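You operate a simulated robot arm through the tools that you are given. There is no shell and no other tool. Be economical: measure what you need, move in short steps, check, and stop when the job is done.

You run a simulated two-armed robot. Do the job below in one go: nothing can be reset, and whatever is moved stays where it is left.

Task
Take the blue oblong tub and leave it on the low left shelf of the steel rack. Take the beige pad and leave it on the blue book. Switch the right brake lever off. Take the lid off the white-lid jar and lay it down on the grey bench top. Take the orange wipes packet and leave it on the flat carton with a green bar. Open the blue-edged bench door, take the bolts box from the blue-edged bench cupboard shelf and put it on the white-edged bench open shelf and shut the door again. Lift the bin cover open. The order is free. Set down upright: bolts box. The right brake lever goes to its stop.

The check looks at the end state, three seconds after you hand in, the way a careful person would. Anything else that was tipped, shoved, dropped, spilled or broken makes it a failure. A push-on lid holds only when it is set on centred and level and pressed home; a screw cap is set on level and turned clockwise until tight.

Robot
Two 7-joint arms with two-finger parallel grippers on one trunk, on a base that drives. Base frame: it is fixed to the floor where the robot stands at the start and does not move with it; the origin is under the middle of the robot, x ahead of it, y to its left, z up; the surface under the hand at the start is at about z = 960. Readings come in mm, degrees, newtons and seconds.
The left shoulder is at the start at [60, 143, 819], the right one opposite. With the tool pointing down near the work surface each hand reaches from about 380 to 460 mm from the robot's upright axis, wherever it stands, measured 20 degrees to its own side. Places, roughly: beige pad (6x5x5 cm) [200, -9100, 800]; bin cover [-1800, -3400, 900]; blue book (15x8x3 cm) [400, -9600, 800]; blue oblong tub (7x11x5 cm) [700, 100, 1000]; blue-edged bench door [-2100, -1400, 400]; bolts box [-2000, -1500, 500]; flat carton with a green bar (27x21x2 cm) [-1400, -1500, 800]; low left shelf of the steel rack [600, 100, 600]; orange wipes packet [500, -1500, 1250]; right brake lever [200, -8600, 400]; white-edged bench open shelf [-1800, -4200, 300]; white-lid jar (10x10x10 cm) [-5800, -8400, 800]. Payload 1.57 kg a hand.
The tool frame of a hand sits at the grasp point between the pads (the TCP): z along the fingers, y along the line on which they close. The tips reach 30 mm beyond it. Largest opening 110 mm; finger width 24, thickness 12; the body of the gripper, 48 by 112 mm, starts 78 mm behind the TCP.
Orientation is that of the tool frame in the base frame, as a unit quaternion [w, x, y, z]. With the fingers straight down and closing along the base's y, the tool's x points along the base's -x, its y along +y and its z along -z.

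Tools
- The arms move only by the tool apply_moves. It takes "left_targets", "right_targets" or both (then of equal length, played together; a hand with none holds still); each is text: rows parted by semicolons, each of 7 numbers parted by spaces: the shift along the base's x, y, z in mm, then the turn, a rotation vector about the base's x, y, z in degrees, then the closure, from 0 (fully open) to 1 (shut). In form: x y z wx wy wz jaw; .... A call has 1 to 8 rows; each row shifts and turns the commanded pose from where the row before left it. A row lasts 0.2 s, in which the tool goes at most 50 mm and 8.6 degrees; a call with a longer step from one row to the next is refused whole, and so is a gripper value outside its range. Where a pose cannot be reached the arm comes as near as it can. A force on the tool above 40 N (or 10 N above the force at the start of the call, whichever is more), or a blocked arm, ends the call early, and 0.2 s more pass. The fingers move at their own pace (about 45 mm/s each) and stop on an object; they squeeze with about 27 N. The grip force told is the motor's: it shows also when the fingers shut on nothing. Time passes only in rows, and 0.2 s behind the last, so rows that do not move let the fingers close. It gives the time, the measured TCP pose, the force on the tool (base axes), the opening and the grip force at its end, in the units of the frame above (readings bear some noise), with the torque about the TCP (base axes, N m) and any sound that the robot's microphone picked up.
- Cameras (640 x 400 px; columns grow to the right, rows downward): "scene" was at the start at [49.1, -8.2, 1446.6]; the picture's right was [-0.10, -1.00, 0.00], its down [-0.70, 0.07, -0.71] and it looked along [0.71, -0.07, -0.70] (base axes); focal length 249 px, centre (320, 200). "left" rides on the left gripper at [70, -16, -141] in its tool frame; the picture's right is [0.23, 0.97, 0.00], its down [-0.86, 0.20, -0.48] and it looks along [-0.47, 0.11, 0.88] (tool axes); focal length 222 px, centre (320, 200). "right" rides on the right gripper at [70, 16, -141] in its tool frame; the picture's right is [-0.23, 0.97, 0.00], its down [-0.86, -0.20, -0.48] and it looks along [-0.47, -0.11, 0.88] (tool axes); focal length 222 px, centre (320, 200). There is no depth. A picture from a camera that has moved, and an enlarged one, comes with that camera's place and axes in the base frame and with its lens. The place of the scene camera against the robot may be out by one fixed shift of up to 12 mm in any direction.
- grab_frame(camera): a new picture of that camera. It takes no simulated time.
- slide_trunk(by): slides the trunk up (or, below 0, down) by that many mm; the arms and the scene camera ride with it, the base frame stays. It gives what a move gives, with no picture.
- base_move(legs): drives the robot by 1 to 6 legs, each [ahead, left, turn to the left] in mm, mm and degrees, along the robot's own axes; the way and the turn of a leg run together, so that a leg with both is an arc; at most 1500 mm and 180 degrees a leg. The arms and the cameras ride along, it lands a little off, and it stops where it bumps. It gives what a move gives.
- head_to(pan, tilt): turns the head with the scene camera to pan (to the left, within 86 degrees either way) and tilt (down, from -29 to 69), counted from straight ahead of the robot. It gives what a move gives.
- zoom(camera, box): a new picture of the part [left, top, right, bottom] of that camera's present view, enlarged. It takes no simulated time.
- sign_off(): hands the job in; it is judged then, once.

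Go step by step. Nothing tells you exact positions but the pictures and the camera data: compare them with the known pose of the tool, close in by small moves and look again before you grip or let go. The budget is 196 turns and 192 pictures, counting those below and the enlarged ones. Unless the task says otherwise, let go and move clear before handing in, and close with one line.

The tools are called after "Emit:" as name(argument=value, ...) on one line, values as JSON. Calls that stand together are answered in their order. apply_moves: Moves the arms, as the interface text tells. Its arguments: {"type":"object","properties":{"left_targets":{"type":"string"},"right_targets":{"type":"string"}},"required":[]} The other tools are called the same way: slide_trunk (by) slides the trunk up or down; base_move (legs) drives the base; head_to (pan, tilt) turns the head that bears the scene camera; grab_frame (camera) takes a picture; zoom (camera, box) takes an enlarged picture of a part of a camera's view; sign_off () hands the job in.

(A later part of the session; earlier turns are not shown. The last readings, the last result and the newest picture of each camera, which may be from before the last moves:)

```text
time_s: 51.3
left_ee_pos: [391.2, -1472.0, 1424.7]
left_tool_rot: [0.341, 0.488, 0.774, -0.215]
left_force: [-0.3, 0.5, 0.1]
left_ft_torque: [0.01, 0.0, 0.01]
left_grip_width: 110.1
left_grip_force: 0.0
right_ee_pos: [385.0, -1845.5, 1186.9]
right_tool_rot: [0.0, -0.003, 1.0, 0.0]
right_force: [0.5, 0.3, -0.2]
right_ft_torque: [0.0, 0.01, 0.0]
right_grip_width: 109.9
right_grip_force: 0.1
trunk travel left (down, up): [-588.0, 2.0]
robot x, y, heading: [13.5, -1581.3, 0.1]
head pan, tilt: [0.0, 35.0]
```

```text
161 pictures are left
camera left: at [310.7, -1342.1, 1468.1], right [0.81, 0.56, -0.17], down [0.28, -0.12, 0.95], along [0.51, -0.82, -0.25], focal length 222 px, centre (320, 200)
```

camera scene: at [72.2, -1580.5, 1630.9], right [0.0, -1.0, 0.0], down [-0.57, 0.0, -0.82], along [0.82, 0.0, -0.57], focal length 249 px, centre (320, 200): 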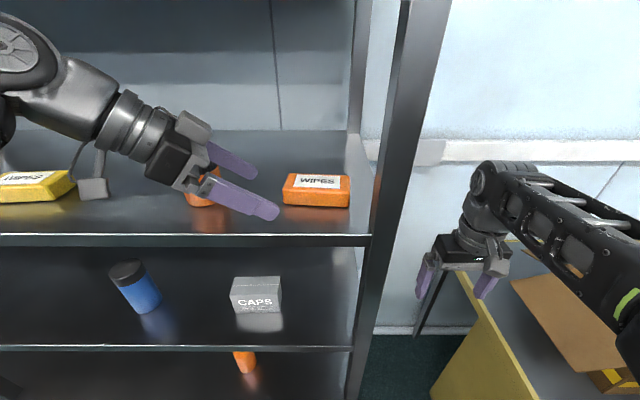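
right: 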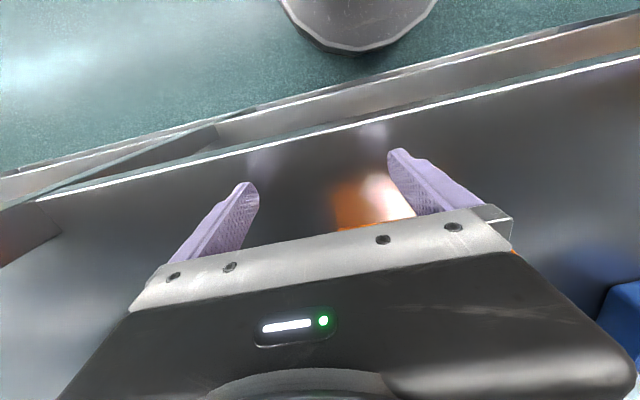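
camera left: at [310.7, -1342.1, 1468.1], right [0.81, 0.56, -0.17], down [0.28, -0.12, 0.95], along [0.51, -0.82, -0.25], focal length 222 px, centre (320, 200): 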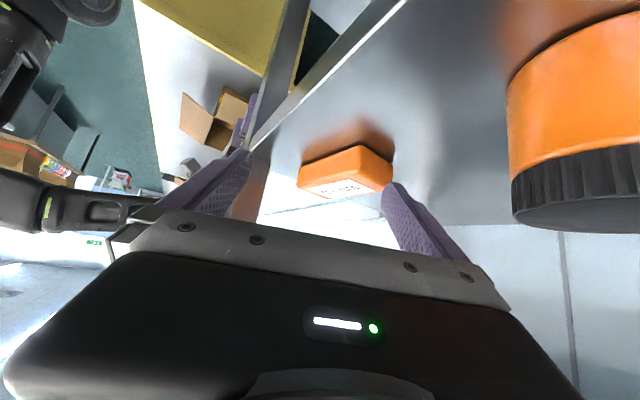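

The packet lies ahead of the fingers; path is clear above it. Moving over it at this height.

Emit:
apply_moves(left_targets="30 -30 0 0 0 -3 0; 30 -30 0 0 0 -3 0; 34 -28 0 0 0 -3 0; 0 0 0 0 0 0 0")

Emit:
grab_frame(camera="left")

Emit:
zoom(camera="scene", box=[140, 90, 400, 252])

```text
time_s: 52.3
left_ee_pos: [474.6, -1558.6, 1418.9]
left_tool_rot: [0.316, 0.549, 0.739, -0.231]
left_force: [0.1, 0.3, 0.8]
left_ft_torque: [0.01, -0.02, 0.07]
left_grip_width: 109.8
left_grip_force: 0.1
left hand out of reach, approached as far as the arm can: row 3
right_ee_pos: [382.9, -1843.4, 1187.3]
right_tool_rot: [0.001, -0.002, 1.0, -0.001]
right_force: [-0.6, -0.1, 1.1]
right_ft_torque: [0.02, -0.07, 0.01]
right_grip_width: 110.1
right_grip_force: 0.0
trunk travel left (down, up): [-588.0, 2.0]
robot x, y, heading: [14.9, -1580.3, 0.3]
head pan, tilt: [0.0, 35.0]
```

```text
160 pictures are left
camera left: at [414.0, -1420.0, 1466.6], right [0.89, 0.44, -0.16], down [0.26, -0.18, 0.95], along [0.38, -0.88, -0.27], focal length 222 px, centre (320, 200)
```

left: 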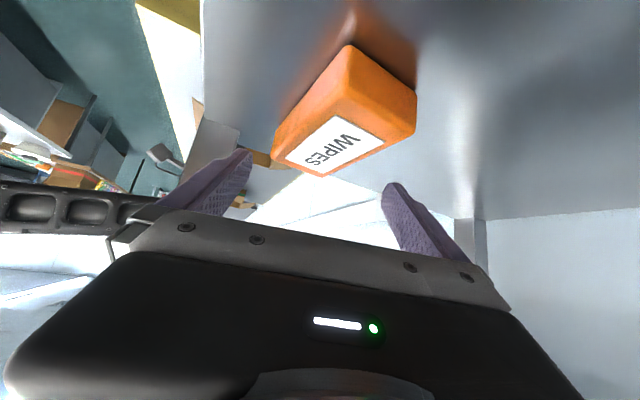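

```text
2.46 times, centred on (270, 171) of scene
camera zoom: at [68.8, -1579.6, 1631.1], right [0.0, -1.0, 0.0], down [-0.57, 0.0, -0.82], along [0.82, 0.0, -0.57], focal length 612 px, centre (443, 271)
```

zoom: 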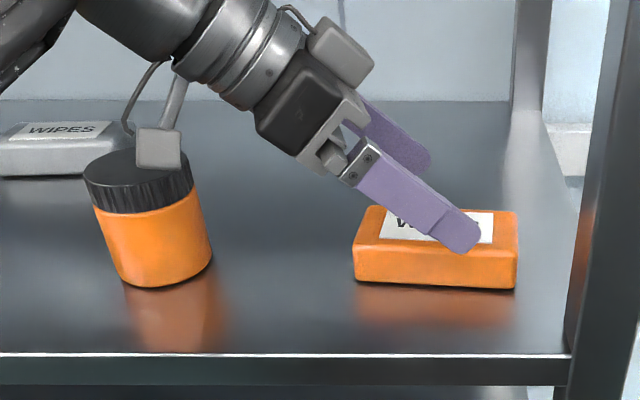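

Centered over the packet within a few mm. Lowering to finger depth.

Emit:
apply_moves(left_targets="-3 -2 -15 0 0 -3 0; -3 0 -14 0 0 -3 0; 0 0 -11 0 0 0 0; 0 0 0 0 0 0 0")

Emit:
grab_frame(camera="left")

Emit:
zoom(camera="scene", box=[140, 90, 400, 252])

```text
time_s: 53.3
left_ee_pos: [469.8, -1563.5, 1377.6]
left_tool_rot: [0.31, 0.586, 0.703, -0.258]
left_force: [-0.3, -0.6, 0.6]
left_ft_torque: [0.01, -0.03, -0.01]
left_grip_width: 110.1
left_grip_force: 0.1
right_ee_pos: [385.2, -1845.1, 1185.8]
right_tool_rot: [0.0, -0.004, 1.0, 0.0]
right_force: [-0.2, -0.1, 0.3]
right_ft_torque: [0.04, -0.01, 0.03]
right_grip_width: 110.0
right_grip_force: 0.1
trunk travel left (down, up): [-588.0, 2.0]
robot x, y, heading: [15.3, -1576.6, 0.3]
head pan, tilt: [0.0, 35.0]
```

```text
158 pictures are left
camera left: at [426.3, -1416.9, 1420.9], right [0.93, 0.33, -0.17], down [0.24, -0.19, 0.95], along [0.28, -0.93, -0.25], focal length 222 px, centre (320, 200)
```

left: 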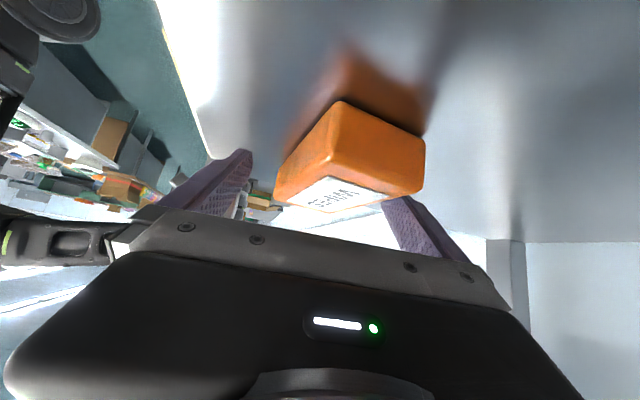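

```text
2.46 times, centred on (270, 171) of scene
camera zoom: at [72.2, -1580.7, 1631.0], right [0.0, -1.0, 0.0], down [-0.57, 0.0, -0.82], along [0.82, 0.0, -0.57], focal length 612 px, centre (443, 271)
```

zoom: 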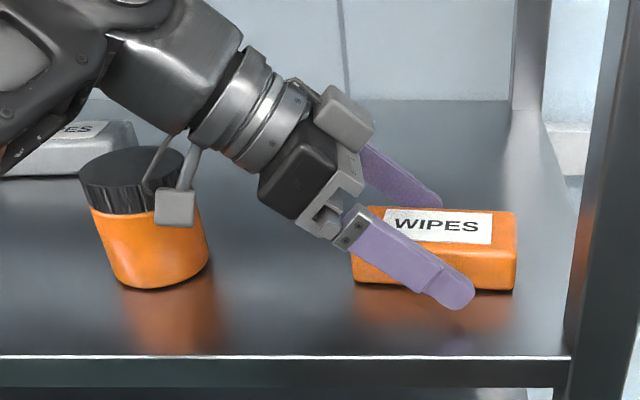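

Fingers straddle the packet. Shifting +8 in x to centre, then closing.

Emit:
apply_moves(left_targets="8 0 1 0 0 0 0; 0 0 0 0 0 0 1; 0 0 0 0 0 0 1; 0 0 0 0 0 0 1; 0 0 0 0 0 0 1; 0 0 0 0 0 0 1")

Emit:
grab_frame(camera="left")

```text
time_s: 54.7
left_ee_pos: [478.6, -1562.4, 1378.9]
left_tool_rot: [0.31, 0.585, 0.704, -0.258]
left_force: [0.7, -0.2, 1.1]
left_ft_torque: [0.16, -0.03, -0.06]
left_grip_width: 65.2
left_grip_force: 27.1
right_ee_pos: [384.8, -1845.4, 1186.4]
right_tool_rot: [0.0, -0.003, 1.0, 0.0]
right_force: [-0.8, -0.7, -0.3]
right_ft_torque: [0.02, 0.01, 0.03]
right_grip_width: 110.2
right_grip_force: 0.0
trunk travel left (down, up): [-588.0, 2.0]
robot x, y, heading: [12.3, -1580.2, 0.4]
head pan, tilt: [0.0, 35.0]
```

```text
156 pictures are left
camera left: at [434.2, -1416.7, 1422.1], right [0.93, 0.33, -0.17], down [0.24, -0.18, 0.95], along [0.28, -0.93, -0.25], focal length 222 px, centre (320, 200)
```

left: 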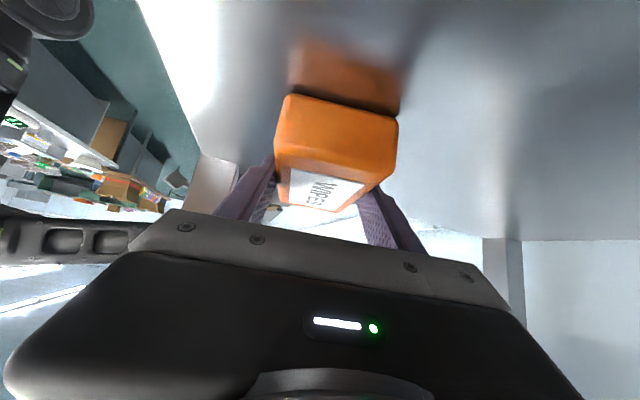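

Gripped (65 mm). Lifting and backing out.

Emit:
apply_moves(left_targets="0 0 12 0 0 0 1; 0 0 18 0 0 0 1; 0 0 0 0 0 0 1")

Emit:
grab_frame(camera="scene")

```text
time_s: 55.5
left_ee_pos: [478.1, -1563.2, 1398.6]
left_tool_rot: [0.31, 0.586, 0.703, -0.258]
left_force: [-0.6, 0.6, -0.6]
left_ft_torque: [0.01, 0.04, 0.05]
left_grip_width: 65.5
left_grip_force: 27.1
left hand out of reach, approached as far as the arm can: row 2
right_ee_pos: [385.7, -1845.6, 1186.9]
right_tool_rot: [0.0, -0.003, 1.0, 0.0]
right_force: [-0.6, -0.2, -0.3]
right_ft_torque: [0.0, 0.03, -0.01]
right_grip_width: 110.1
right_grip_force: 0.1
trunk travel left (down, up): [-588.0, 2.0]
robot x, y, heading: [16.0, -1577.0, 0.3]
head pan, tilt: [0.0, 35.0]
```

```text
155 pictures are left
camera scene: at [72.1, -1580.8, 1631.0], right [0.0, -1.0, 0.0], down [-0.57, 0.0, -0.82], along [0.82, 0.0, -0.57], focal length 249 px, centre (320, 200)
```

scene: 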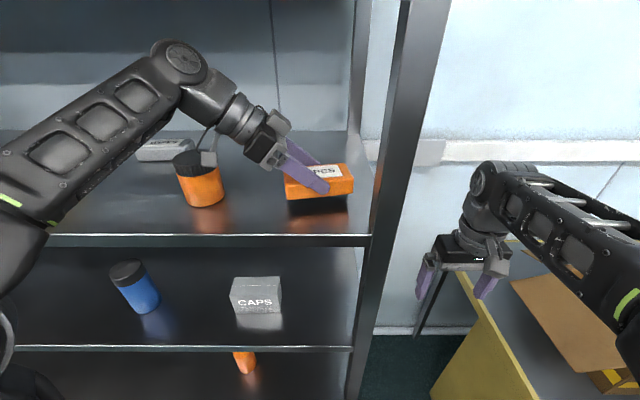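

It's lifted 20 mm. Driving straight back and then looking for the carton behind.

Emit:
base_move(legs=[[-500, 0, 0]])

Emit:
head_to(pan=-86, tilt=25)

Emit:
grab_frame(camera="scene")

Emit:
grab_frame(camera="left")

```text
time_s: 58.4
left_ee_pos: [-22.2, -1566.1, 1400.4]
left_tool_rot: [0.31, 0.586, 0.702, -0.258]
left_force: [-0.2, 0.2, -0.7]
left_ft_torque: [0.03, 0.0, 0.01]
left_grip_width: 65.7
left_grip_force: 27.4
right_ee_pos: [-116.3, -1847.2, 1185.9]
right_tool_rot: [0.0, -0.002, 1.0, 0.0]
right_force: [0.1, 0.1, 0.9]
right_ft_torque: [-0.02, -0.04, -0.01]
right_grip_width: 110.0
right_grip_force: 0.1
trunk travel left (down, up): [-588.0, 2.0]
robot x, y, heading: [-480.4, -1581.8, 0.3]
head pan, tilt: [0.0, 35.0]
```

```text
time_s: 60.0
left_ee_pos: [-21.8, -1565.9, 1398.0]
left_tool_rot: [0.31, 0.586, 0.703, -0.259]
left_force: [0.1, 0.6, -1.7]
left_ft_torque: [-0.02, 0.02, -0.01]
left_grip_width: 65.4
left_grip_force: 26.6
right_ee_pos: [-114.9, -1847.7, 1187.6]
right_tool_rot: [0.0, -0.002, 1.0, 0.001]
right_force: [0.1, -0.3, 0.4]
right_ft_torque: [-0.03, 0.0, -0.03]
right_grip_width: 110.1
right_grip_force: 0.1
trunk travel left (down, up): [-588.0, 2.0]
robot x, y, heading: [-479.5, -1582.3, 0.0]
head pan, tilt: [-85.9, 25.0]
```

```text
154 pictures are left
camera scene: at [-508.8, -1674.5, 1646.8], right [-1.0, -0.07, 0.0], down [-0.03, 0.42, -0.91], along [0.07, -0.9, -0.42], focal length 249 px, centre (320, 200)
```

scene: 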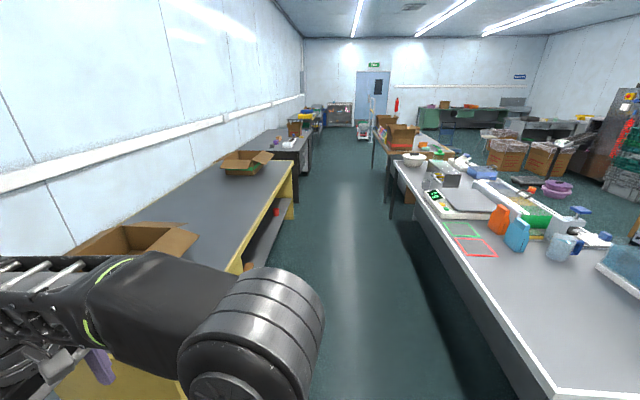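

```text
153 pictures are left
camera left: at [-65.4, -1419.1, 1442.9], right [0.93, 0.33, -0.17], down [0.24, -0.18, 0.95], along [0.28, -0.93, -0.25], focal length 222 px, centre (320, 200)
```

left: 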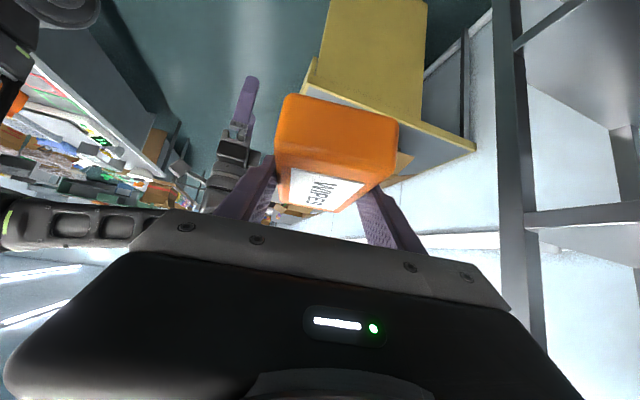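

The blue-edged bench with the carton is behind-right. I'll swing the left hand back forward and lower it, then turn the robot around.

Emit:
apply_moves(left_targets="0 0 -40 0 0 8.5 1; 0 0 -40 0 0 8.5 1; 0 10 -40 0 0 8.5 1; 0 20 -40 0 0 8.5 1; 0 30 -30 0 0 8.5 1; 0 30 -20 0 0 8.5 1; 0 30 -10 0 0 8.5 1; 0 20 0 0 0 8.5 1")

Emit:
base_move(legs=[[100, 0, 90], [0, 0, 90]])

Emit:
head_to(pan=0, tilt=35)

Emit:
grab_frame(camera="scene")

```text
time_s: 61.8
left_ee_pos: [-21.0, -1426.0, 1179.7]
left_tool_rot: [0.401, 0.092, 0.911, -0.038]
left_force: [0.6, 0.1, -0.6]
left_ft_torque: [0.0, 0.0, 0.0]
left_grip_width: 65.4
left_grip_force: 26.8
right_ee_pos: [-114.4, -1848.8, 1185.4]
right_tool_rot: [0.001, -0.001, 1.0, 0.0]
right_force: [-0.4, 0.0, 0.8]
right_ft_torque: [0.0, 0.0, 0.0]
right_grip_width: 110.2
right_grip_force: 0.0
trunk travel left (down, up): [-588.0, 2.0]
robot x, y, heading: [-482.3, -1581.2, 0.1]
head pan, tilt: [-85.9, 25.0]
```

```text
time_s: 69.9
left_ee_pos: [-880.0, -1681.3, 1180.2]
left_tool_rot: [-0.037, 0.911, -0.085, -0.402]
left_force: [0.5, -0.4, -1.0]
left_ft_torque: [-0.04, -0.03, -0.01]
left_grip_width: 65.6
left_grip_force: 27.0
right_ee_pos: [-791.8, -1257.4, 1186.3]
right_tool_rot: [0.0, 1.0, 0.009, -0.001]
right_force: [-0.2, -0.1, -0.1]
right_ft_torque: [0.0, -0.03, -0.01]
right_grip_width: 110.0
right_grip_force: 0.1
trunk travel left (down, up): [-588.0, 2.0]
robot x, y, heading: [-420.5, -1518.9, -178.9]
head pan, tilt: [-85.9, 25.0]
```

```text
time_s: 71.5
left_ee_pos: [-879.4, -1680.9, 1179.5]
left_tool_rot: [-0.037, 0.911, -0.086, -0.401]
left_force: [-0.1, -1.0, -1.3]
left_ft_torque: [0.01, 0.0, 0.01]
left_grip_width: 65.2
left_grip_force: 27.1
right_ee_pos: [-792.1, -1258.2, 1187.8]
right_tool_rot: [0.0, 1.0, 0.009, 0.0]
right_force: [0.1, 0.4, -0.5]
right_ft_torque: [0.0, -0.01, 0.0]
right_grip_width: 110.1
right_grip_force: 0.1
trunk travel left (down, up): [-588.0, 2.0]
robot x, y, heading: [-424.8, -1518.5, -178.9]
head pan, tilt: [0.0, 35.0]
```

```text
152 pictures are left
camera scene: at [-480.4, -1519.4, 1631.0], right [-0.02, 1.0, 0.0], down [0.57, 0.01, -0.82], along [-0.82, -0.01, -0.57], focal length 249 px, centre (320, 200)
```

scene: 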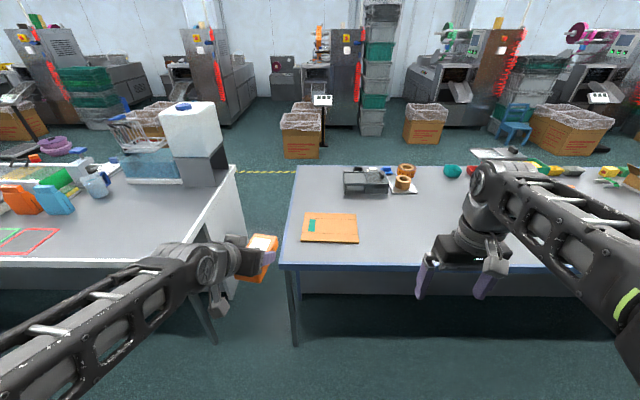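

The carton with the green bar lies at about [-1410, -1481], bench edge at x≈-1190. Driving up to it.

Emit:
base_move(legs=[[390, -165, -1]])

Emit:
head_to(pan=0, tilt=50)

Emit:
grab_frame(camera="scene")

```text
time_s: 74.1
left_ee_pos: [-1276.4, -1509.3, 1179.3]
left_tool_rot: [-0.04, 0.91, -0.093, -0.401]
left_force: [-1.7, 0.1, -1.1]
left_ft_torque: [-0.01, -0.02, 0.0]
left_grip_width: 65.4
left_grip_force: 27.0
right_ee_pos: [-1182.8, -1090.0, 1186.2]
right_tool_rot: [0.0, 1.0, 0.0, 0.0]
right_force: [-1.5, 0.1, -0.4]
right_ft_torque: [0.0, -0.03, 0.02]
right_grip_width: 110.1
right_grip_force: 0.0
trunk travel left (down, up): [-588.0, 2.0]
robot x, y, heading: [-812.2, -1353.9, -179.9]
head pan, tilt: [0.0, 35.0]
```

```text
time_s: 74.8
left_ee_pos: [-1275.6, -1509.6, 1180.1]
left_tool_rot: [-0.04, 0.911, -0.094, -0.4]
left_force: [0.6, 0.8, -0.3]
left_ft_torque: [0.01, -0.02, 0.0]
left_grip_width: 65.9
left_grip_force: 27.2
right_ee_pos: [-1181.3, -1090.0, 1187.4]
right_tool_rot: [0.0, 1.0, 0.001, 0.0]
right_force: [0.1, 0.2, -0.5]
right_ft_torque: [-0.01, 0.03, -0.05]
right_grip_width: 109.9
right_grip_force: 0.2
trunk travel left (down, up): [-588.0, 2.0]
robot x, y, heading: [-813.1, -1354.2, -180.0]
head pan, tilt: [0.0, 50.0]
```

```text
151 pictures are left
camera scene: at [-862.3, -1356.0, 1609.3], right [0.0, 1.0, 0.0], down [0.77, 0.0, -0.64], along [-0.64, 0.0, -0.77], focal length 249 px, centre (320, 200)
```

scene: 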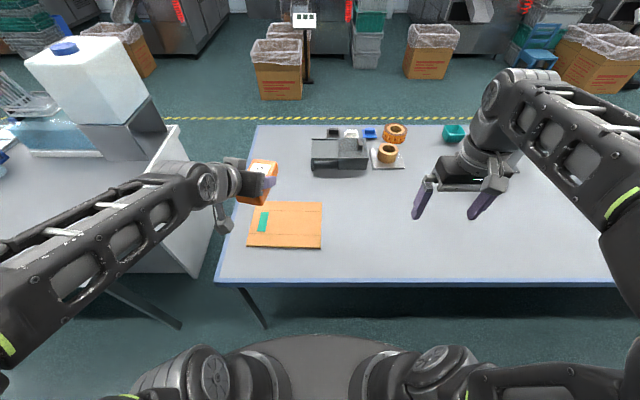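

Carton centre ≈ [-1398, -1490]. Lowering the trunk and moving the hand over it.

Emit:
slide_trunk(by=-230)

Emit:
apply_moves(left_targets="-38 6 0 0 0 4 1; -38 7 0 0 0 4 1; -38 6 0 0 0 3 1; 0 0 0 0 0 0 1")

Emit:
grab_frame(camera="left")

Emit:
grab_frame(camera="scene")

```text
time_s: 77.3
left_ee_pos: [-1274.9, -1510.9, 948.8]
left_tool_rot: [-0.041, 0.91, -0.094, -0.401]
left_force: [0.1, -0.3, -1.0]
left_ft_torque: [-0.01, -0.01, 0.02]
left_grip_width: 65.4
left_grip_force: 27.2
right_ee_pos: [-1179.8, -1089.0, 956.8]
right_tool_rot: [0.0, 1.0, 0.001, 0.0]
right_force: [0.4, 0.2, -0.3]
right_ft_torque: [0.01, -0.02, 0.01]
right_grip_width: 110.1
right_grip_force: 0.1
trunk travel left (down, up): [-358.0, 232.0]
robot x, y, heading: [-816.0, -1353.4, -179.9]
head pan, tilt: [0.0, 50.0]
```

```text
time_s: 78.3
left_ee_pos: [-1389.2, -1491.2, 949.0]
left_tool_rot: [-0.002, 0.915, -0.006, -0.403]
left_force: [0.0, 0.5, -1.0]
left_ft_torque: [-0.02, -0.03, 0.02]
left_grip_width: 65.4
left_grip_force: 27.5
right_ee_pos: [-1180.5, -1089.5, 957.6]
right_tool_rot: [0.0, 1.0, 0.0, 0.0]
right_force: [-0.6, -0.2, -0.1]
right_ft_torque: [0.01, 0.01, 0.01]
right_grip_width: 110.0
right_grip_force: 0.0
trunk travel left (down, up): [-358.0, 232.0]
robot x, y, heading: [-811.7, -1354.6, -180.2]
head pan, tilt: [0.0, 50.0]
```

```text
150 pictures are left
camera left: at [-1238.4, -1476.5, 992.1], right [0.14, -0.98, -0.17], down [-0.23, -0.2, 0.95], along [-0.96, -0.1, -0.25], focal length 222 px, centre (320, 200)
```

left: 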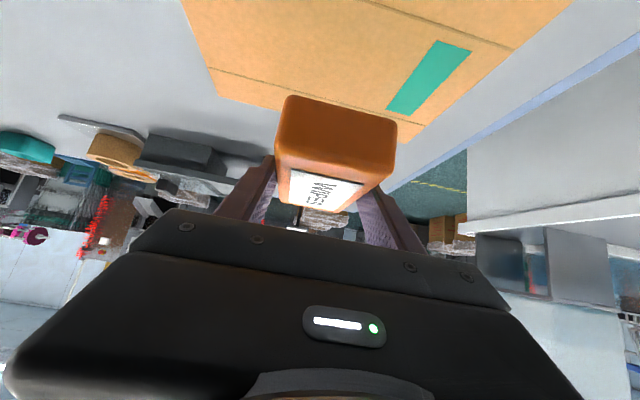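

```text
149 pictures are left
camera scene: at [-862.2, -1355.9, 1379.3], right [0.0, 1.0, 0.0], down [0.77, 0.0, -0.64], along [-0.64, 0.0, -0.77], focal length 249 px, centre (320, 200)
```

scene: 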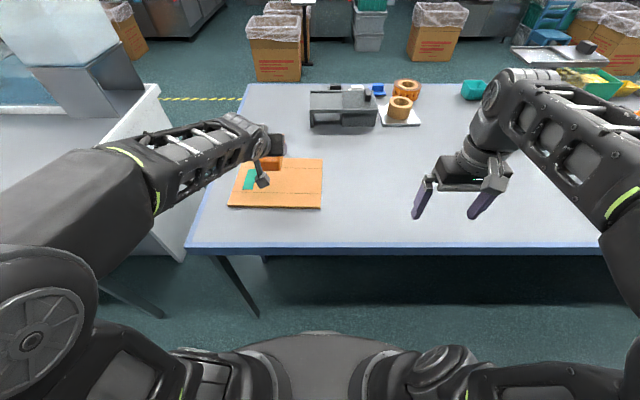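

Carton top appears at z≈850. Shifting slightly back to centre and lowering in steps.

Emit:
apply_moves(left_targets="12 4 -20 0 0 0 1; 12 3 -15 0 0 0 1; 0 0 -10 0 0 0 1; 0 0 -8 0 0 0 1; 0 0 0 0 0 0 1")

Emit:
grab_frame(camera="left")

```text
time_s: 79.5
left_ee_pos: [-1365.3, -1483.8, 896.8]
left_tool_rot: [-0.002, 0.915, -0.006, -0.402]
left_force: [0.4, -0.5, -0.5]
left_ft_torque: [-0.01, 0.0, -0.03]
left_grip_width: 65.6
left_grip_force: 26.7
right_ee_pos: [-1180.7, -1090.5, 957.6]
right_tool_rot: [0.0, 1.0, 0.0, 0.001]
right_force: [-0.4, -0.9, -0.3]
right_ft_torque: [0.01, 0.06, 0.02]
right_grip_width: 109.9
right_grip_force: 0.0
trunk travel left (down, up): [-358.0, 232.0]
robot x, y, heading: [-811.8, -1353.0, -179.8]
head pan, tilt: [0.0, 50.0]
```

```text
148 pictures are left
camera left: at [-1214.5, -1470.0, 940.2], right [0.14, -0.98, -0.17], down [-0.23, -0.2, 0.95], along [-0.96, -0.1, -0.25], focal length 222 px, centre (320, 200)
```

left: 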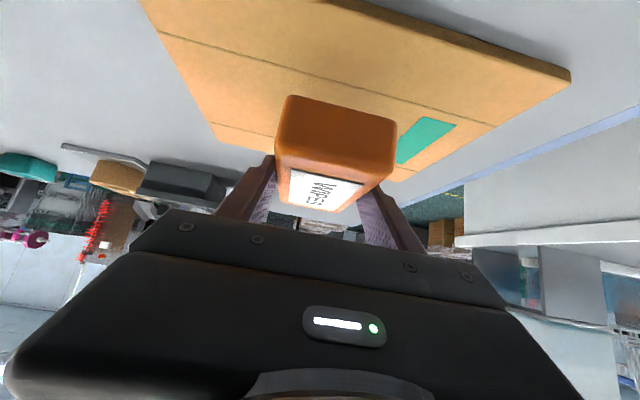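

Hand-camera corners put the carton top nearer z≈805 and centre x≈-1405. Moving forward 28 and lowering further.

Emit:
apply_moves(left_targets="-14 -3 -10 0 0 0 1; -14 -3 -10 0 0 0 1; 0 0 -10 0 0 0 1; 0 0 -8 0 0 0 1; 0 0 -5 0 0 0 1; 0 0 0 0 0 0 1")

Emit:
grab_frame(camera="left")

```text
time_s: 80.9
left_ee_pos: [-1394.2, -1491.2, 852.8]
left_tool_rot: [-0.003, 0.915, -0.007, -0.403]
left_force: [-0.4, -0.4, -0.9]
left_ft_torque: [0.0, 0.0, -0.02]
left_grip_width: 65.4
left_grip_force: 27.1
right_ee_pos: [-1181.8, -1089.8, 957.1]
right_tool_rot: [-0.001, 1.0, 0.001, 0.0]
right_force: [0.6, 0.6, -0.3]
right_ft_torque: [-0.02, -0.01, 0.01]
right_grip_width: 109.8
right_grip_force: 0.1
trunk travel left (down, up): [-358.0, 232.0]
robot x, y, heading: [-814.2, -1352.9, -180.1]
head pan, tilt: [0.0, 50.0]
```

```text
147 pictures are left
camera left: at [-1242.7, -1475.8, 897.0], right [0.14, -0.98, -0.17], down [-0.23, -0.2, 0.95], along [-0.96, -0.1, -0.25], focal length 222 px, centre (320, 200)
```

left: 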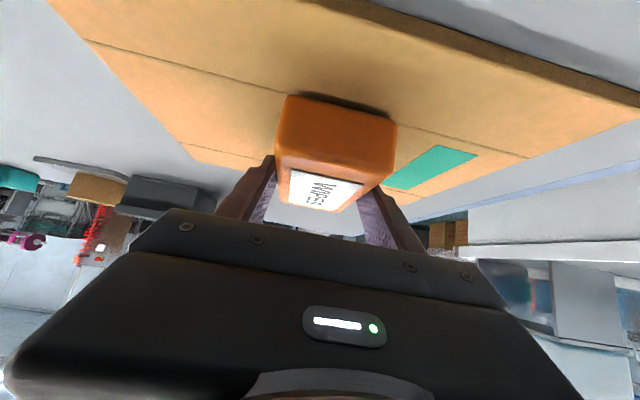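

Contact shadow appears under the packet; still a little above. Creeping down.

Emit:
apply_moves(left_targets="0 0 -5 0 0 0 1; 0 0 -4 0 0 0 1; 0 0 -4 0 0 0 1; 0 0 -3 0 0 0 1; 0 0 0 0 0 0 1")

Emit:
grab_frame(camera="left")

```text
time_s: 82.1
left_ee_pos: [-1392.9, -1489.8, 841.2]
left_tool_rot: [-0.002, 0.914, -0.006, -0.406]
left_force: [0.4, -1.8, 29.8]
left_ft_torque: [-0.08, 0.04, 0.08]
left_grip_width: 65.4
left_grip_force: 27.0
right_ee_pos: [-1179.6, -1089.3, 958.6]
right_tool_rot: [0.0, 1.0, 0.001, -0.001]
right_force: [0.3, -0.8, 0.4]
right_ft_torque: [0.01, 0.03, -0.03]
right_grip_width: 110.2
right_grip_force: 0.1
trunk travel left (down, up): [-358.0, 232.0]
robot x, y, heading: [-815.3, -1358.3, -179.9]
head pan, tilt: [0.0, 50.0]
```

```text
146 pictures are left
camera left: at [-1242.1, -1475.5, 883.2], right [0.14, -0.98, -0.17], down [-0.22, -0.2, 0.96], along [-0.97, -0.1, -0.24], focal length 222 px, centre (320, 200)
```

left: 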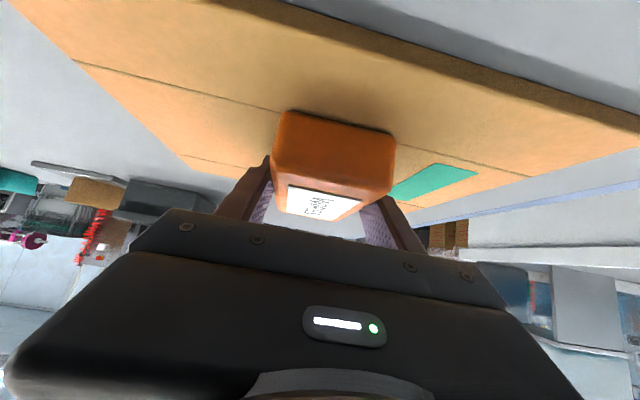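

Touching the carton. Relieving, releasing, and retreating back and up.

Emit:
apply_moves(left_targets="0 0 4 0 0 0 1; 0 0 0 0 0 0 0.4; 0 0 1 0 0 0 0; 0 0 1 0 0 0 0; 0 0 2 0 0 0 0")

Emit:
apply_moves(left_targets="15 0 14 0 0 0 0; 30 0 28 0 0 0 0; 30 0 30 0 0 0 0; 30 0 30 0 0 0 0")

Emit:
grab_frame(camera="scene")

Emit:
grab_frame(camera="left")

```text
time_s: 83.3
left_ee_pos: [-1393.1, -1490.7, 844.8]
left_tool_rot: [-0.002, 0.916, -0.006, -0.402]
left_force: [0.5, -0.7, 1.3]
left_ft_torque: [-0.02, 0.01, -0.02]
left_grip_width: 109.8
left_grip_force: 0.0
right_ee_pos: [-1181.2, -1090.6, 957.0]
right_tool_rot: [0.0, 1.0, -0.001, 0.0]
right_force: [0.5, -0.7, 0.2]
right_ft_torque: [-0.02, 0.01, 0.05]
right_grip_width: 110.1
right_grip_force: 0.2
trunk travel left (down, up): [-358.0, 232.0]
robot x, y, heading: [-809.6, -1353.7, -180.1]
head pan, tilt: [0.0, 50.0]
```

```text
time_s: 84.3
left_ee_pos: [-1286.3, -1489.5, 946.3]
left_tool_rot: [-0.003, 0.916, -0.006, -0.402]
left_force: [-0.5, 0.8, 0.3]
left_ft_torque: [0.02, -0.02, 0.01]
left_grip_width: 109.8
left_grip_force: 0.2
right_ee_pos: [-1180.2, -1089.0, 957.9]
right_tool_rot: [-0.001, 1.0, 0.0, -0.001]
right_force: [1.1, 0.0, 0.0]
right_ft_torque: [0.0, 0.0, -0.02]
right_grip_width: 110.2
right_grip_force: 0.1
trunk travel left (down, up): [-358.0, 232.0]
robot x, y, heading: [-811.2, -1356.6, -180.1]
head pan, tilt: [0.0, 50.0]
```

```text
145 pictures are left
camera scene: at [-861.7, -1356.0, 1379.3], right [0.0, 1.0, 0.0], down [0.77, 0.0, -0.64], along [-0.64, 0.0, -0.77], focal length 249 px, centre (320, 200)
```

scene: 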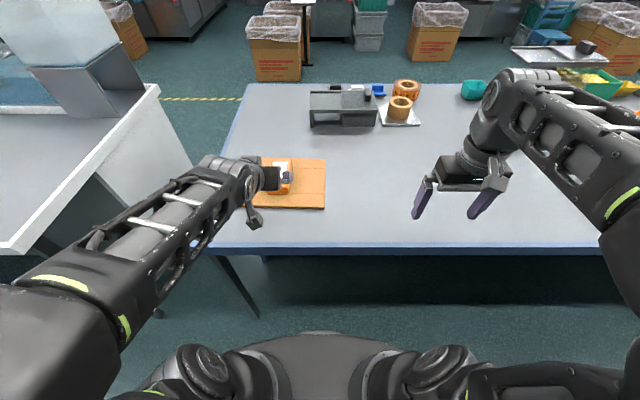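

```text
144 pictures are left
camera left: at [-1135.9, -1475.8, 990.7], right [0.14, -0.98, -0.17], down [-0.23, -0.2, 0.95], along [-0.96, -0.1, -0.25], focal length 222 px, centre (320, 200)
```

left: 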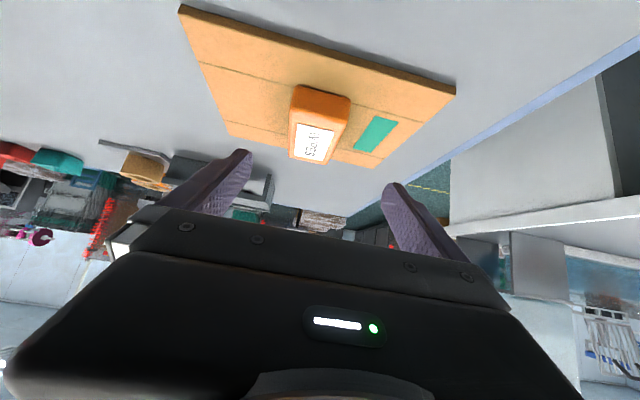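

The packet rests on the carton. Next the cupboard on the bench's far side; I'll look for a way round.

Emit:
base_move(legs=[[-350, 0, 0]])

Emit:
slide_trunk(by=230)

Emit:
head_to(pan=-50, tilt=20)

Emit:
grab_frame(camera="scene")

Emit:
head_to(pan=10, tilt=20)

Emit:
grab_frame(camera="scene")

```text
time_s: 86.5
left_ee_pos: [-938.6, -1491.0, 946.9]
left_tool_rot: [-0.001, 0.915, -0.005, -0.403]
left_force: [0.0, -0.4, -0.3]
left_ft_torque: [-0.01, 0.02, 0.0]
left_grip_width: 109.7
left_grip_force: 0.2
right_ee_pos: [-831.9, -1089.8, 957.4]
right_tool_rot: [0.0, 1.0, 0.001, -0.001]
right_force: [0.0, -0.3, -0.4]
right_ft_torque: [0.03, 0.0, 0.01]
right_grip_width: 110.2
right_grip_force: 0.1
trunk travel left (down, up): [-358.0, 232.0]
robot x, y, heading: [-464.9, -1354.4, -180.1]
head pan, tilt: [0.0, 50.0]
```

```text
time_s: 89.0
left_ee_pos: [-937.8, -1490.2, 1177.2]
left_tool_rot: [-0.001, 0.915, -0.004, -0.403]
left_force: [0.7, -0.1, -0.5]
left_ft_torque: [-0.01, -0.02, -0.02]
left_grip_width: 110.0
left_grip_force: 0.1
right_ee_pos: [-832.5, -1089.3, 1185.7]
right_tool_rot: [-0.001, 1.0, 0.001, -0.001]
right_force: [-0.4, 0.1, 0.7]
right_ft_torque: [0.02, 0.01, -0.01]
right_grip_width: 109.9
right_grip_force: 0.1
trunk travel left (down, up): [-588.0, 2.0]
robot x, y, heading: [-463.6, -1354.1, -179.9]
head pan, tilt: [0.0, 50.0]
```

```text
time_s: 90.1
left_ee_pos: [-937.9, -1490.5, 1177.6]
left_tool_rot: [-0.002, 0.915, -0.005, -0.403]
left_force: [-0.5, 0.4, 1.0]
left_ft_torque: [-0.02, 0.01, 0.0]
left_grip_width: 109.8
left_grip_force: 0.1
right_ee_pos: [-832.7, -1089.6, 1186.8]
right_tool_rot: [0.001, 1.0, 0.001, 0.0]
right_force: [-0.4, 0.3, 0.5]
right_ft_torque: [0.01, 0.03, -0.02]
right_grip_width: 110.3
right_grip_force: 0.0
trunk travel left (down, up): [-588.0, 2.0]
robot x, y, heading: [-463.3, -1354.8, -180.0]
head pan, tilt: [-50.0, 20.0]
```

```text
143 pictures are left
camera scene: at [-496.3, -1284.3, 1654.8], right [0.76, 0.64, 0.0], down [0.22, -0.26, -0.94], along [-0.61, 0.72, -0.34], focal length 249 px, centre (320, 200)
```

scene: 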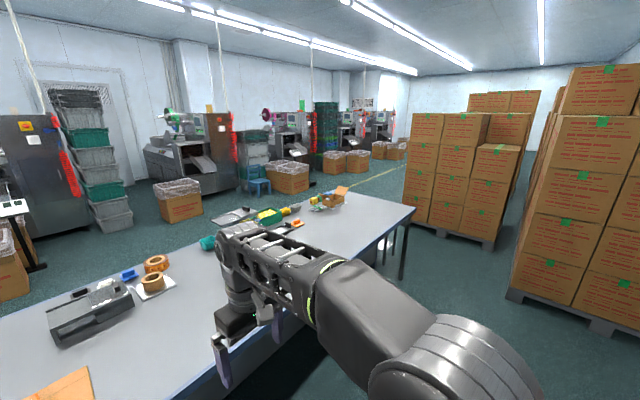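

```text
time_s: 91.4
left_ee_pos: [-940.1, -1489.8, 1177.4]
left_tool_rot: [-0.001, 0.916, -0.005, -0.402]
left_force: [-0.2, 0.1, -0.6]
left_ft_torque: [0.01, 0.04, 0.03]
left_grip_width: 109.8
left_grip_force: 0.1
right_ee_pos: [-831.6, -1090.1, 1187.0]
right_tool_rot: [0.0, 1.0, 0.001, 0.0]
right_force: [0.0, -0.1, -0.6]
right_ft_torque: [-0.02, 0.02, 0.01]
right_grip_width: 109.8
right_grip_force: 0.0
trunk travel left (down, up): [-588.0, 2.0]
robot x, y, heading: [-466.8, -1353.9, -179.7]
head pan, tilt: [10.0, 20.0]
```

```text
142 pictures are left
camera scene: at [-528.0, -1371.7, 1654.9], right [-0.17, 0.98, 0.0], down [0.34, 0.06, -0.94], along [-0.93, -0.16, -0.34], focal length 249 px, centre (320, 200)
```

scene: 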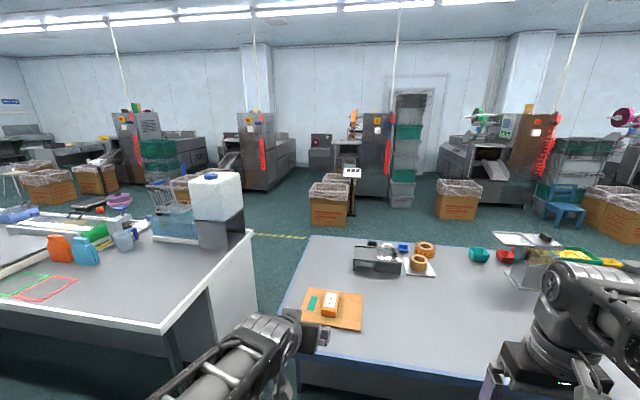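

The bench spans y≈-1680…860; I'll go around its +y end, where there's a wide gap before the pallets, into the far aisle (x≈-2700).

Emit:
base_move(legs=[[310, 0, 0], [0, -1350, 0], [0, -1350, 0], [960, 0, 0]])

Emit:
head_to(pan=40, tilt=25)

Emit:
grab_frame(camera="scene")

```text
time_s: 108.5
left_ee_pos: [-1660.4, 1187.6, 1175.1]
left_tool_rot: [0.001, 0.917, -0.002, -0.4]
left_force: [-0.9, 0.0, -0.1]
left_ft_torque: [0.0, -0.05, -0.01]
left_grip_width: 109.9
left_grip_force: 0.0
right_ee_pos: [-1556.4, 1587.6, 1185.7]
right_tool_rot: [0.0, 1.0, 0.005, 0.002]
right_force: [-1.5, 0.2, -0.6]
right_ft_torque: [-0.04, -0.1, 0.0]
right_grip_width: 109.7
right_grip_force: 0.1
trunk travel left (down, up): [-588.0, 2.0]
robot x, y, heading: [-1179.1, 1322.3, -179.9]
head pan, tilt: [10.0, 20.0]
stopped in leg 4: the robot was blocked; the commanded pose is now the measured one
```

```text
time_s: 109.4
left_ee_pos: [-1653.7, 1188.0, 1177.5]
left_tool_rot: [0.0, 0.915, -0.003, -0.403]
left_force: [-0.5, -0.2, -0.2]
left_ft_torque: [-0.03, -0.02, 0.03]
left_grip_width: 110.1
left_grip_force: 0.1
right_ee_pos: [-1550.1, 1589.0, 1186.0]
right_tool_rot: [-0.001, 1.0, 0.004, -0.001]
right_force: [-1.3, -0.6, 0.3]
right_ft_torque: [-0.03, 0.02, -0.03]
right_grip_width: 110.2
right_grip_force: 0.0
trunk travel left (down, up): [-588.0, 2.0]
robot x, y, heading: [-1176.9, 1322.9, -179.5]
head pan, tilt: [40.0, 25.0]
```

```text
141 pictures are left
camera scene: at [-1223.2, 1266.4, 1646.8], right [-0.65, 0.76, 0.0], down [0.32, 0.27, -0.91], along [-0.69, -0.59, -0.42], focal length 249 px, centre (320, 200)
```

scene: 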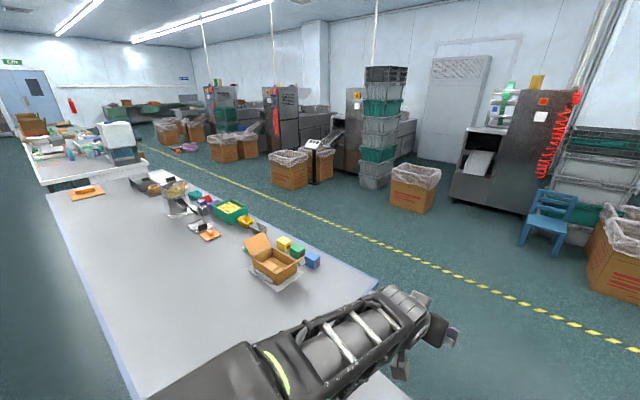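

Blocked, most likely the base corner against the bench end. I'll check the right-hand side and floor before shifting right.

Emit:
head_to(pan=-45, tilt=30)

Emit:
grab_frame(camera="scene")

Emit:
head_to(pan=30, tilt=69)

Emit:
grab_frame(camera="scene")

```text
time_s: 111.0
left_ee_pos: [-1654.2, 1189.2, 1176.3]
left_tool_rot: [0.0, 0.915, -0.002, -0.404]
left_force: [-0.4, -0.2, -0.1]
left_ft_torque: [-0.01, 0.02, -0.02]
left_grip_width: 110.1
left_grip_force: 0.0
right_ee_pos: [-1550.3, 1589.0, 1187.6]
right_tool_rot: [0.0, 1.0, 0.005, -0.001]
right_force: [-1.2, -0.7, -0.1]
right_ft_torque: [0.01, 0.0, 0.0]
right_grip_width: 109.6
right_grip_force: 0.0
trunk travel left (down, up): [-588.0, 2.0]
robot x, y, heading: [-1183.1, 1324.6, -179.7]
head pan, tilt: [-45.0, 30.0]
```

```text
140 pictures are left
camera scene: at [-1217.6, 1389.4, 1638.8], right [0.7, 0.71, 0.0], down [0.36, -0.35, -0.87], along [-0.62, 0.61, -0.5], focal length 249 px, centre (320, 200)
```

scene: 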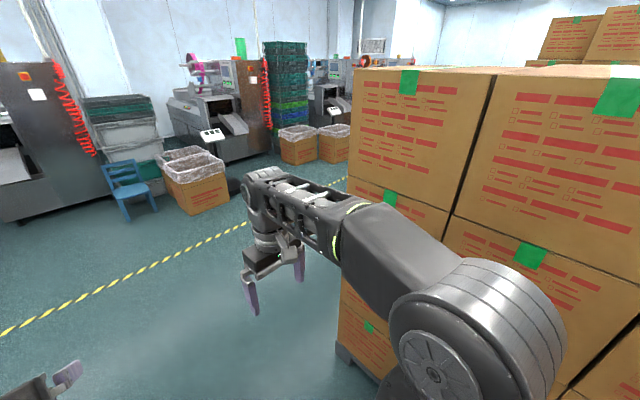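

```text
time_s: 112.5
left_ee_pos: [-1653.4, 1188.3, 1177.8]
left_tool_rot: [0.0, 0.915, -0.002, -0.403]
left_force: [0.3, -0.2, -0.1]
left_ft_torque: [0.01, 0.04, 0.03]
left_grip_width: 109.9
left_grip_force: 0.1
right_ee_pos: [-1550.6, 1588.2, 1187.3]
right_tool_rot: [0.001, 1.0, 0.005, -0.001]
right_force: [0.6, 0.1, 0.4]
right_ft_torque: [-0.01, 0.02, 0.0]
right_grip_width: 110.0
right_grip_force: 0.1
trunk travel left (down, up): [-588.0, 2.0]
robot x, y, heading: [-1180.3, 1329.6, -179.7]
head pan, tilt: [30.0, 68.8]
```

```text
139 pictures are left
camera scene: at [-1201.2, 1297.7, 1587.3], right [-0.51, 0.86, 0.0], down [0.8, 0.47, -0.36], along [-0.31, -0.18, -0.93], focal length 249 px, centre (320, 200)
```

scene: 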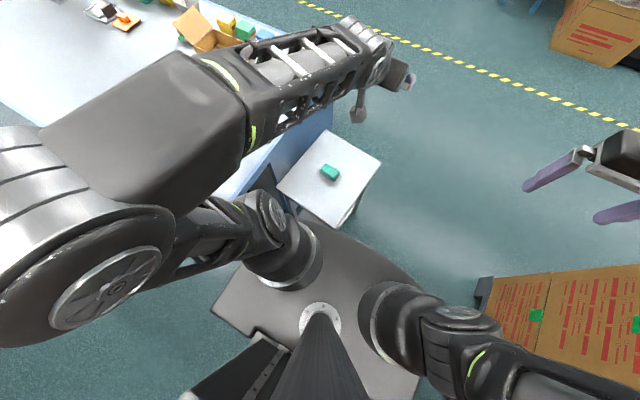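

A small table stands at the bench end (x -1440…-1840, y 900…1240) and blocked me. I'll back off, turn to face -y (hands passing high over it), and pass between table and cartons sideways.

Emit:
base_move(legs=[[-300, 0, 0], [0, 0, 90], [0, -130, 0], [-340, 0, 0]])

Emit:
head_to(pan=-40, tilt=55)

Emit:
grab_frame(camera="scene")

Emit:
head_to(pan=-86, tilt=45)

Emit:
grab_frame(camera="scene")

```text
time_s: 121.1
left_ee_pos: [-876.6, 1195.6, 1177.1]
left_tool_rot: [0.284, 0.651, 0.644, -0.286]
left_force: [0.3, 0.0, -0.2]
left_ft_torque: [-0.03, 0.01, -0.01]
left_grip_width: 110.0
left_grip_force: 0.1
right_ee_pos: [-1278.0, 1300.9, 1186.7]
right_tool_rot: [0.001, 0.705, 0.709, 0.0]
right_force: [0.2, 0.9, 0.2]
right_ft_torque: [-0.07, -0.01, -0.02]
right_grip_width: 109.9
right_grip_force: 0.1
trunk travel left (down, up): [-588.0, 2.0]
robot x, y, heading: [-1012.8, 1666.9, -90.0]
head pan, tilt: [30.0, 68.8]
```

```text
time_s: 122.5
left_ee_pos: [-877.2, 1195.6, 1178.0]
left_tool_rot: [0.284, 0.651, 0.644, -0.285]
left_force: [-0.6, -0.3, -0.7]
left_ft_torque: [0.05, -0.02, 0.0]
left_grip_width: 109.8
left_grip_force: 0.0
right_ee_pos: [-1278.2, 1299.4, 1187.4]
right_tool_rot: [0.001, 0.705, 0.709, -0.001]
right_force: [0.5, 0.0, -1.1]
right_ft_torque: [0.0, -0.03, 0.0]
right_grip_width: 110.1
right_grip_force: 0.1
trunk travel left (down, up): [-588.0, 2.0]
robot x, y, heading: [-1013.6, 1669.2, -89.8]
head pan, tilt: [-40.0, 55.0]
```

```text
138 pictures are left
camera scene: at [-1061.8, 1643.2, 1602.8], right [-0.77, 0.64, 0.0], down [0.52, 0.63, -0.57], along [-0.37, -0.44, -0.82], focal length 249 px, centre (320, 200)
```

scene: 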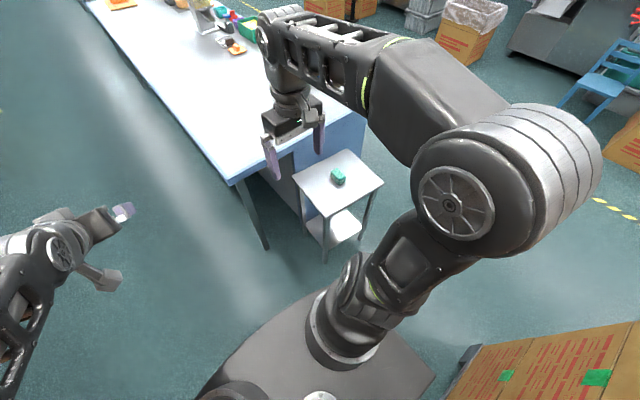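

```text
time_s: 123.6
left_ee_pos: [-876.7, 1196.2, 1177.0]
left_tool_rot: [0.284, 0.65, 0.645, -0.285]
left_force: [-0.3, -0.9, -0.2]
left_ft_torque: [0.03, 0.0, 0.03]
left_grip_width: 110.1
left_grip_force: 0.1
right_ee_pos: [-1276.9, 1300.6, 1186.9]
right_tool_rot: [0.001, 0.705, 0.709, -0.001]
right_force: [-0.4, 0.1, 0.7]
right_ft_torque: [0.0, -0.01, 0.0]
right_grip_width: 109.9
right_grip_force: 0.1
trunk travel left (down, up): [-588.0, 2.0]
robot x, y, heading: [-1016.7, 1667.9, -89.7]
head pan, tilt: [-85.9, 45.0]
```

```text
137 pictures are left
camera scene: at [-1096.8, 1692.5, 1616.2], right [-0.08, 1.0, 0.0], down [0.71, 0.05, -0.71], along [-0.7, -0.05, -0.71], focal length 249 px, centre (320, 200)
```

scene: 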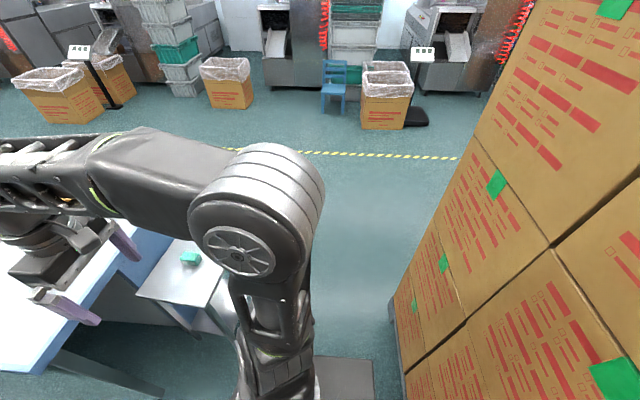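

Clearances look fine (~150 mm each side). Passing sideways to x≈-2650, then ahead along the far aisle.

Emit:
base_move(legs=[[0, -820, 0], [0, -820, 0], [1300, 0, 0], [1300, 0, 0]])

Emit:
head_to(pan=60, tilt=35)

Emit:
grab_frame(camera="scene")

```text
time_s: 144.3
left_ee_pos: [-2550.4, -1420.7, 1178.6]
left_tool_rot: [0.282, 0.655, 0.64, -0.287]
left_force: [-0.3, -0.7, -1.3]
left_ft_torque: [-0.01, -0.03, -0.02]
left_grip_width: 110.1
left_grip_force: 0.1
right_ee_pos: [-2950.5, -1309.8, 1187.1]
right_tool_rot: [0.001, 0.711, 0.703, -0.001]
right_force: [-0.6, -0.4, -0.4]
right_ft_torque: [0.01, 0.0, 0.02]
right_grip_width: 109.9
right_grip_force: 0.1
trunk travel left (down, up): [-588.0, 2.0]
robot x, y, heading: [-2680.9, -946.9, -90.5]
head pan, tilt: [-85.9, 45.0]
```

```text
time_s: 146.6
left_ee_pos: [-2551.5, -1419.0, 1177.1]
left_tool_rot: [0.282, 0.656, 0.639, -0.287]
left_force: [-0.6, 1.0, 0.0]
left_ft_torque: [0.0, 0.01, 0.02]
left_grip_width: 110.0
left_grip_force: 0.0
right_ee_pos: [-2950.6, -1310.2, 1187.2]
right_tool_rot: [0.001, 0.711, 0.704, -0.001]
right_force: [0.2, 0.4, -0.6]
right_ft_torque: [-0.01, 0.02, -0.03]
right_grip_width: 109.7
right_grip_force: 0.1
trunk travel left (down, up): [-588.0, 2.0]
robot x, y, heading: [-2683.7, -942.4, -90.3]
head pan, tilt: [60.0, 35.0]
```

```text
136 pictures are left
camera scene: at [-2606.7, -959.5, 1631.0], right [-0.51, -0.86, 0.0], down [-0.49, 0.29, -0.82], along [0.7, -0.42, -0.57], focal length 249 px, centre (320, 200)
```

scene: 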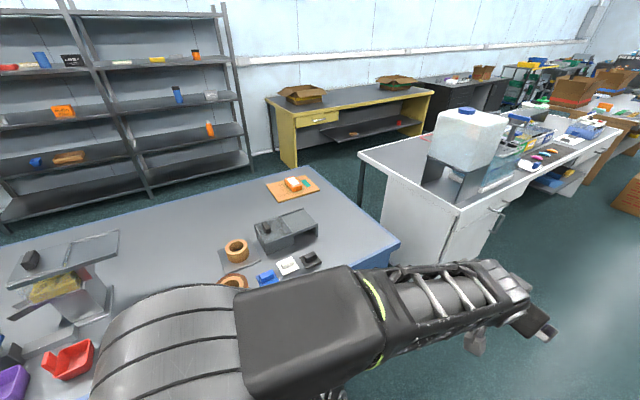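

Now turning to face the bench's cupboard side.

Emit:
base_move(legs=[[480, 0, 0], [0, 0, 90]])

Emit:
head_to(pan=0, tilt=45)

Emit:
grab_frame(camera="scene")

```text
time_s: 153.2
left_ee_pos: [-2210.1, -1292.8, 1178.6]
left_tool_rot: [0.402, 0.011, 0.915, -0.003]
left_force: [0.7, -0.7, -1.0]
left_ft_torque: [-0.02, 0.02, 0.01]
left_grip_width: 110.0
left_grip_force: 0.1
right_ee_pos: [-2320.3, -1692.6, 1186.6]
right_tool_rot: [0.0, 0.004, 1.0, 0.0]
right_force: [-0.1, 0.2, 0.7]
right_ft_torque: [0.0, 0.0, 0.03]
right_grip_width: 109.9
right_grip_force: 0.1
trunk travel left (down, up): [-588.0, 2.0]
robot x, y, heading: [-2684.1, -1424.4, -0.3]
head pan, tilt: [60.0, 35.0]
```

```text
time_s: 154.5
left_ee_pos: [-2210.0, -1292.7, 1176.9]
left_tool_rot: [0.403, 0.011, 0.915, -0.003]
left_force: [0.2, 0.2, -0.5]
left_ft_torque: [0.05, 0.0, 0.02]
left_grip_width: 110.2
left_grip_force: 0.1
right_ee_pos: [-2319.8, -1692.5, 1186.9]
right_tool_rot: [0.0, 0.004, 1.0, 0.0]
right_force: [0.3, 0.5, -0.3]
right_ft_torque: [-0.02, -0.02, 0.01]
right_grip_width: 110.0
right_grip_force: 0.0
trunk travel left (down, up): [-588.0, 2.0]
robot x, y, heading: [-2684.6, -1420.3, -0.6]
head pan, tilt: [0.0, 45.0]
```

```text
135 pictures are left
camera scene: at [-2636.1, -1423.7, 1616.2], right [-0.01, -1.0, 0.0], down [-0.71, 0.01, -0.71], along [0.71, -0.01, -0.71], focal length 249 px, centre (320, 200)
```

scene: 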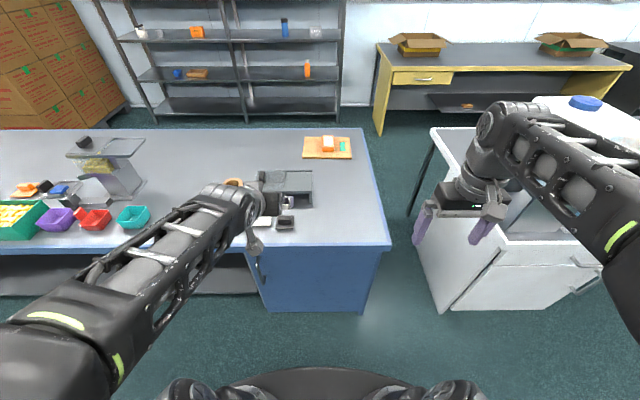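

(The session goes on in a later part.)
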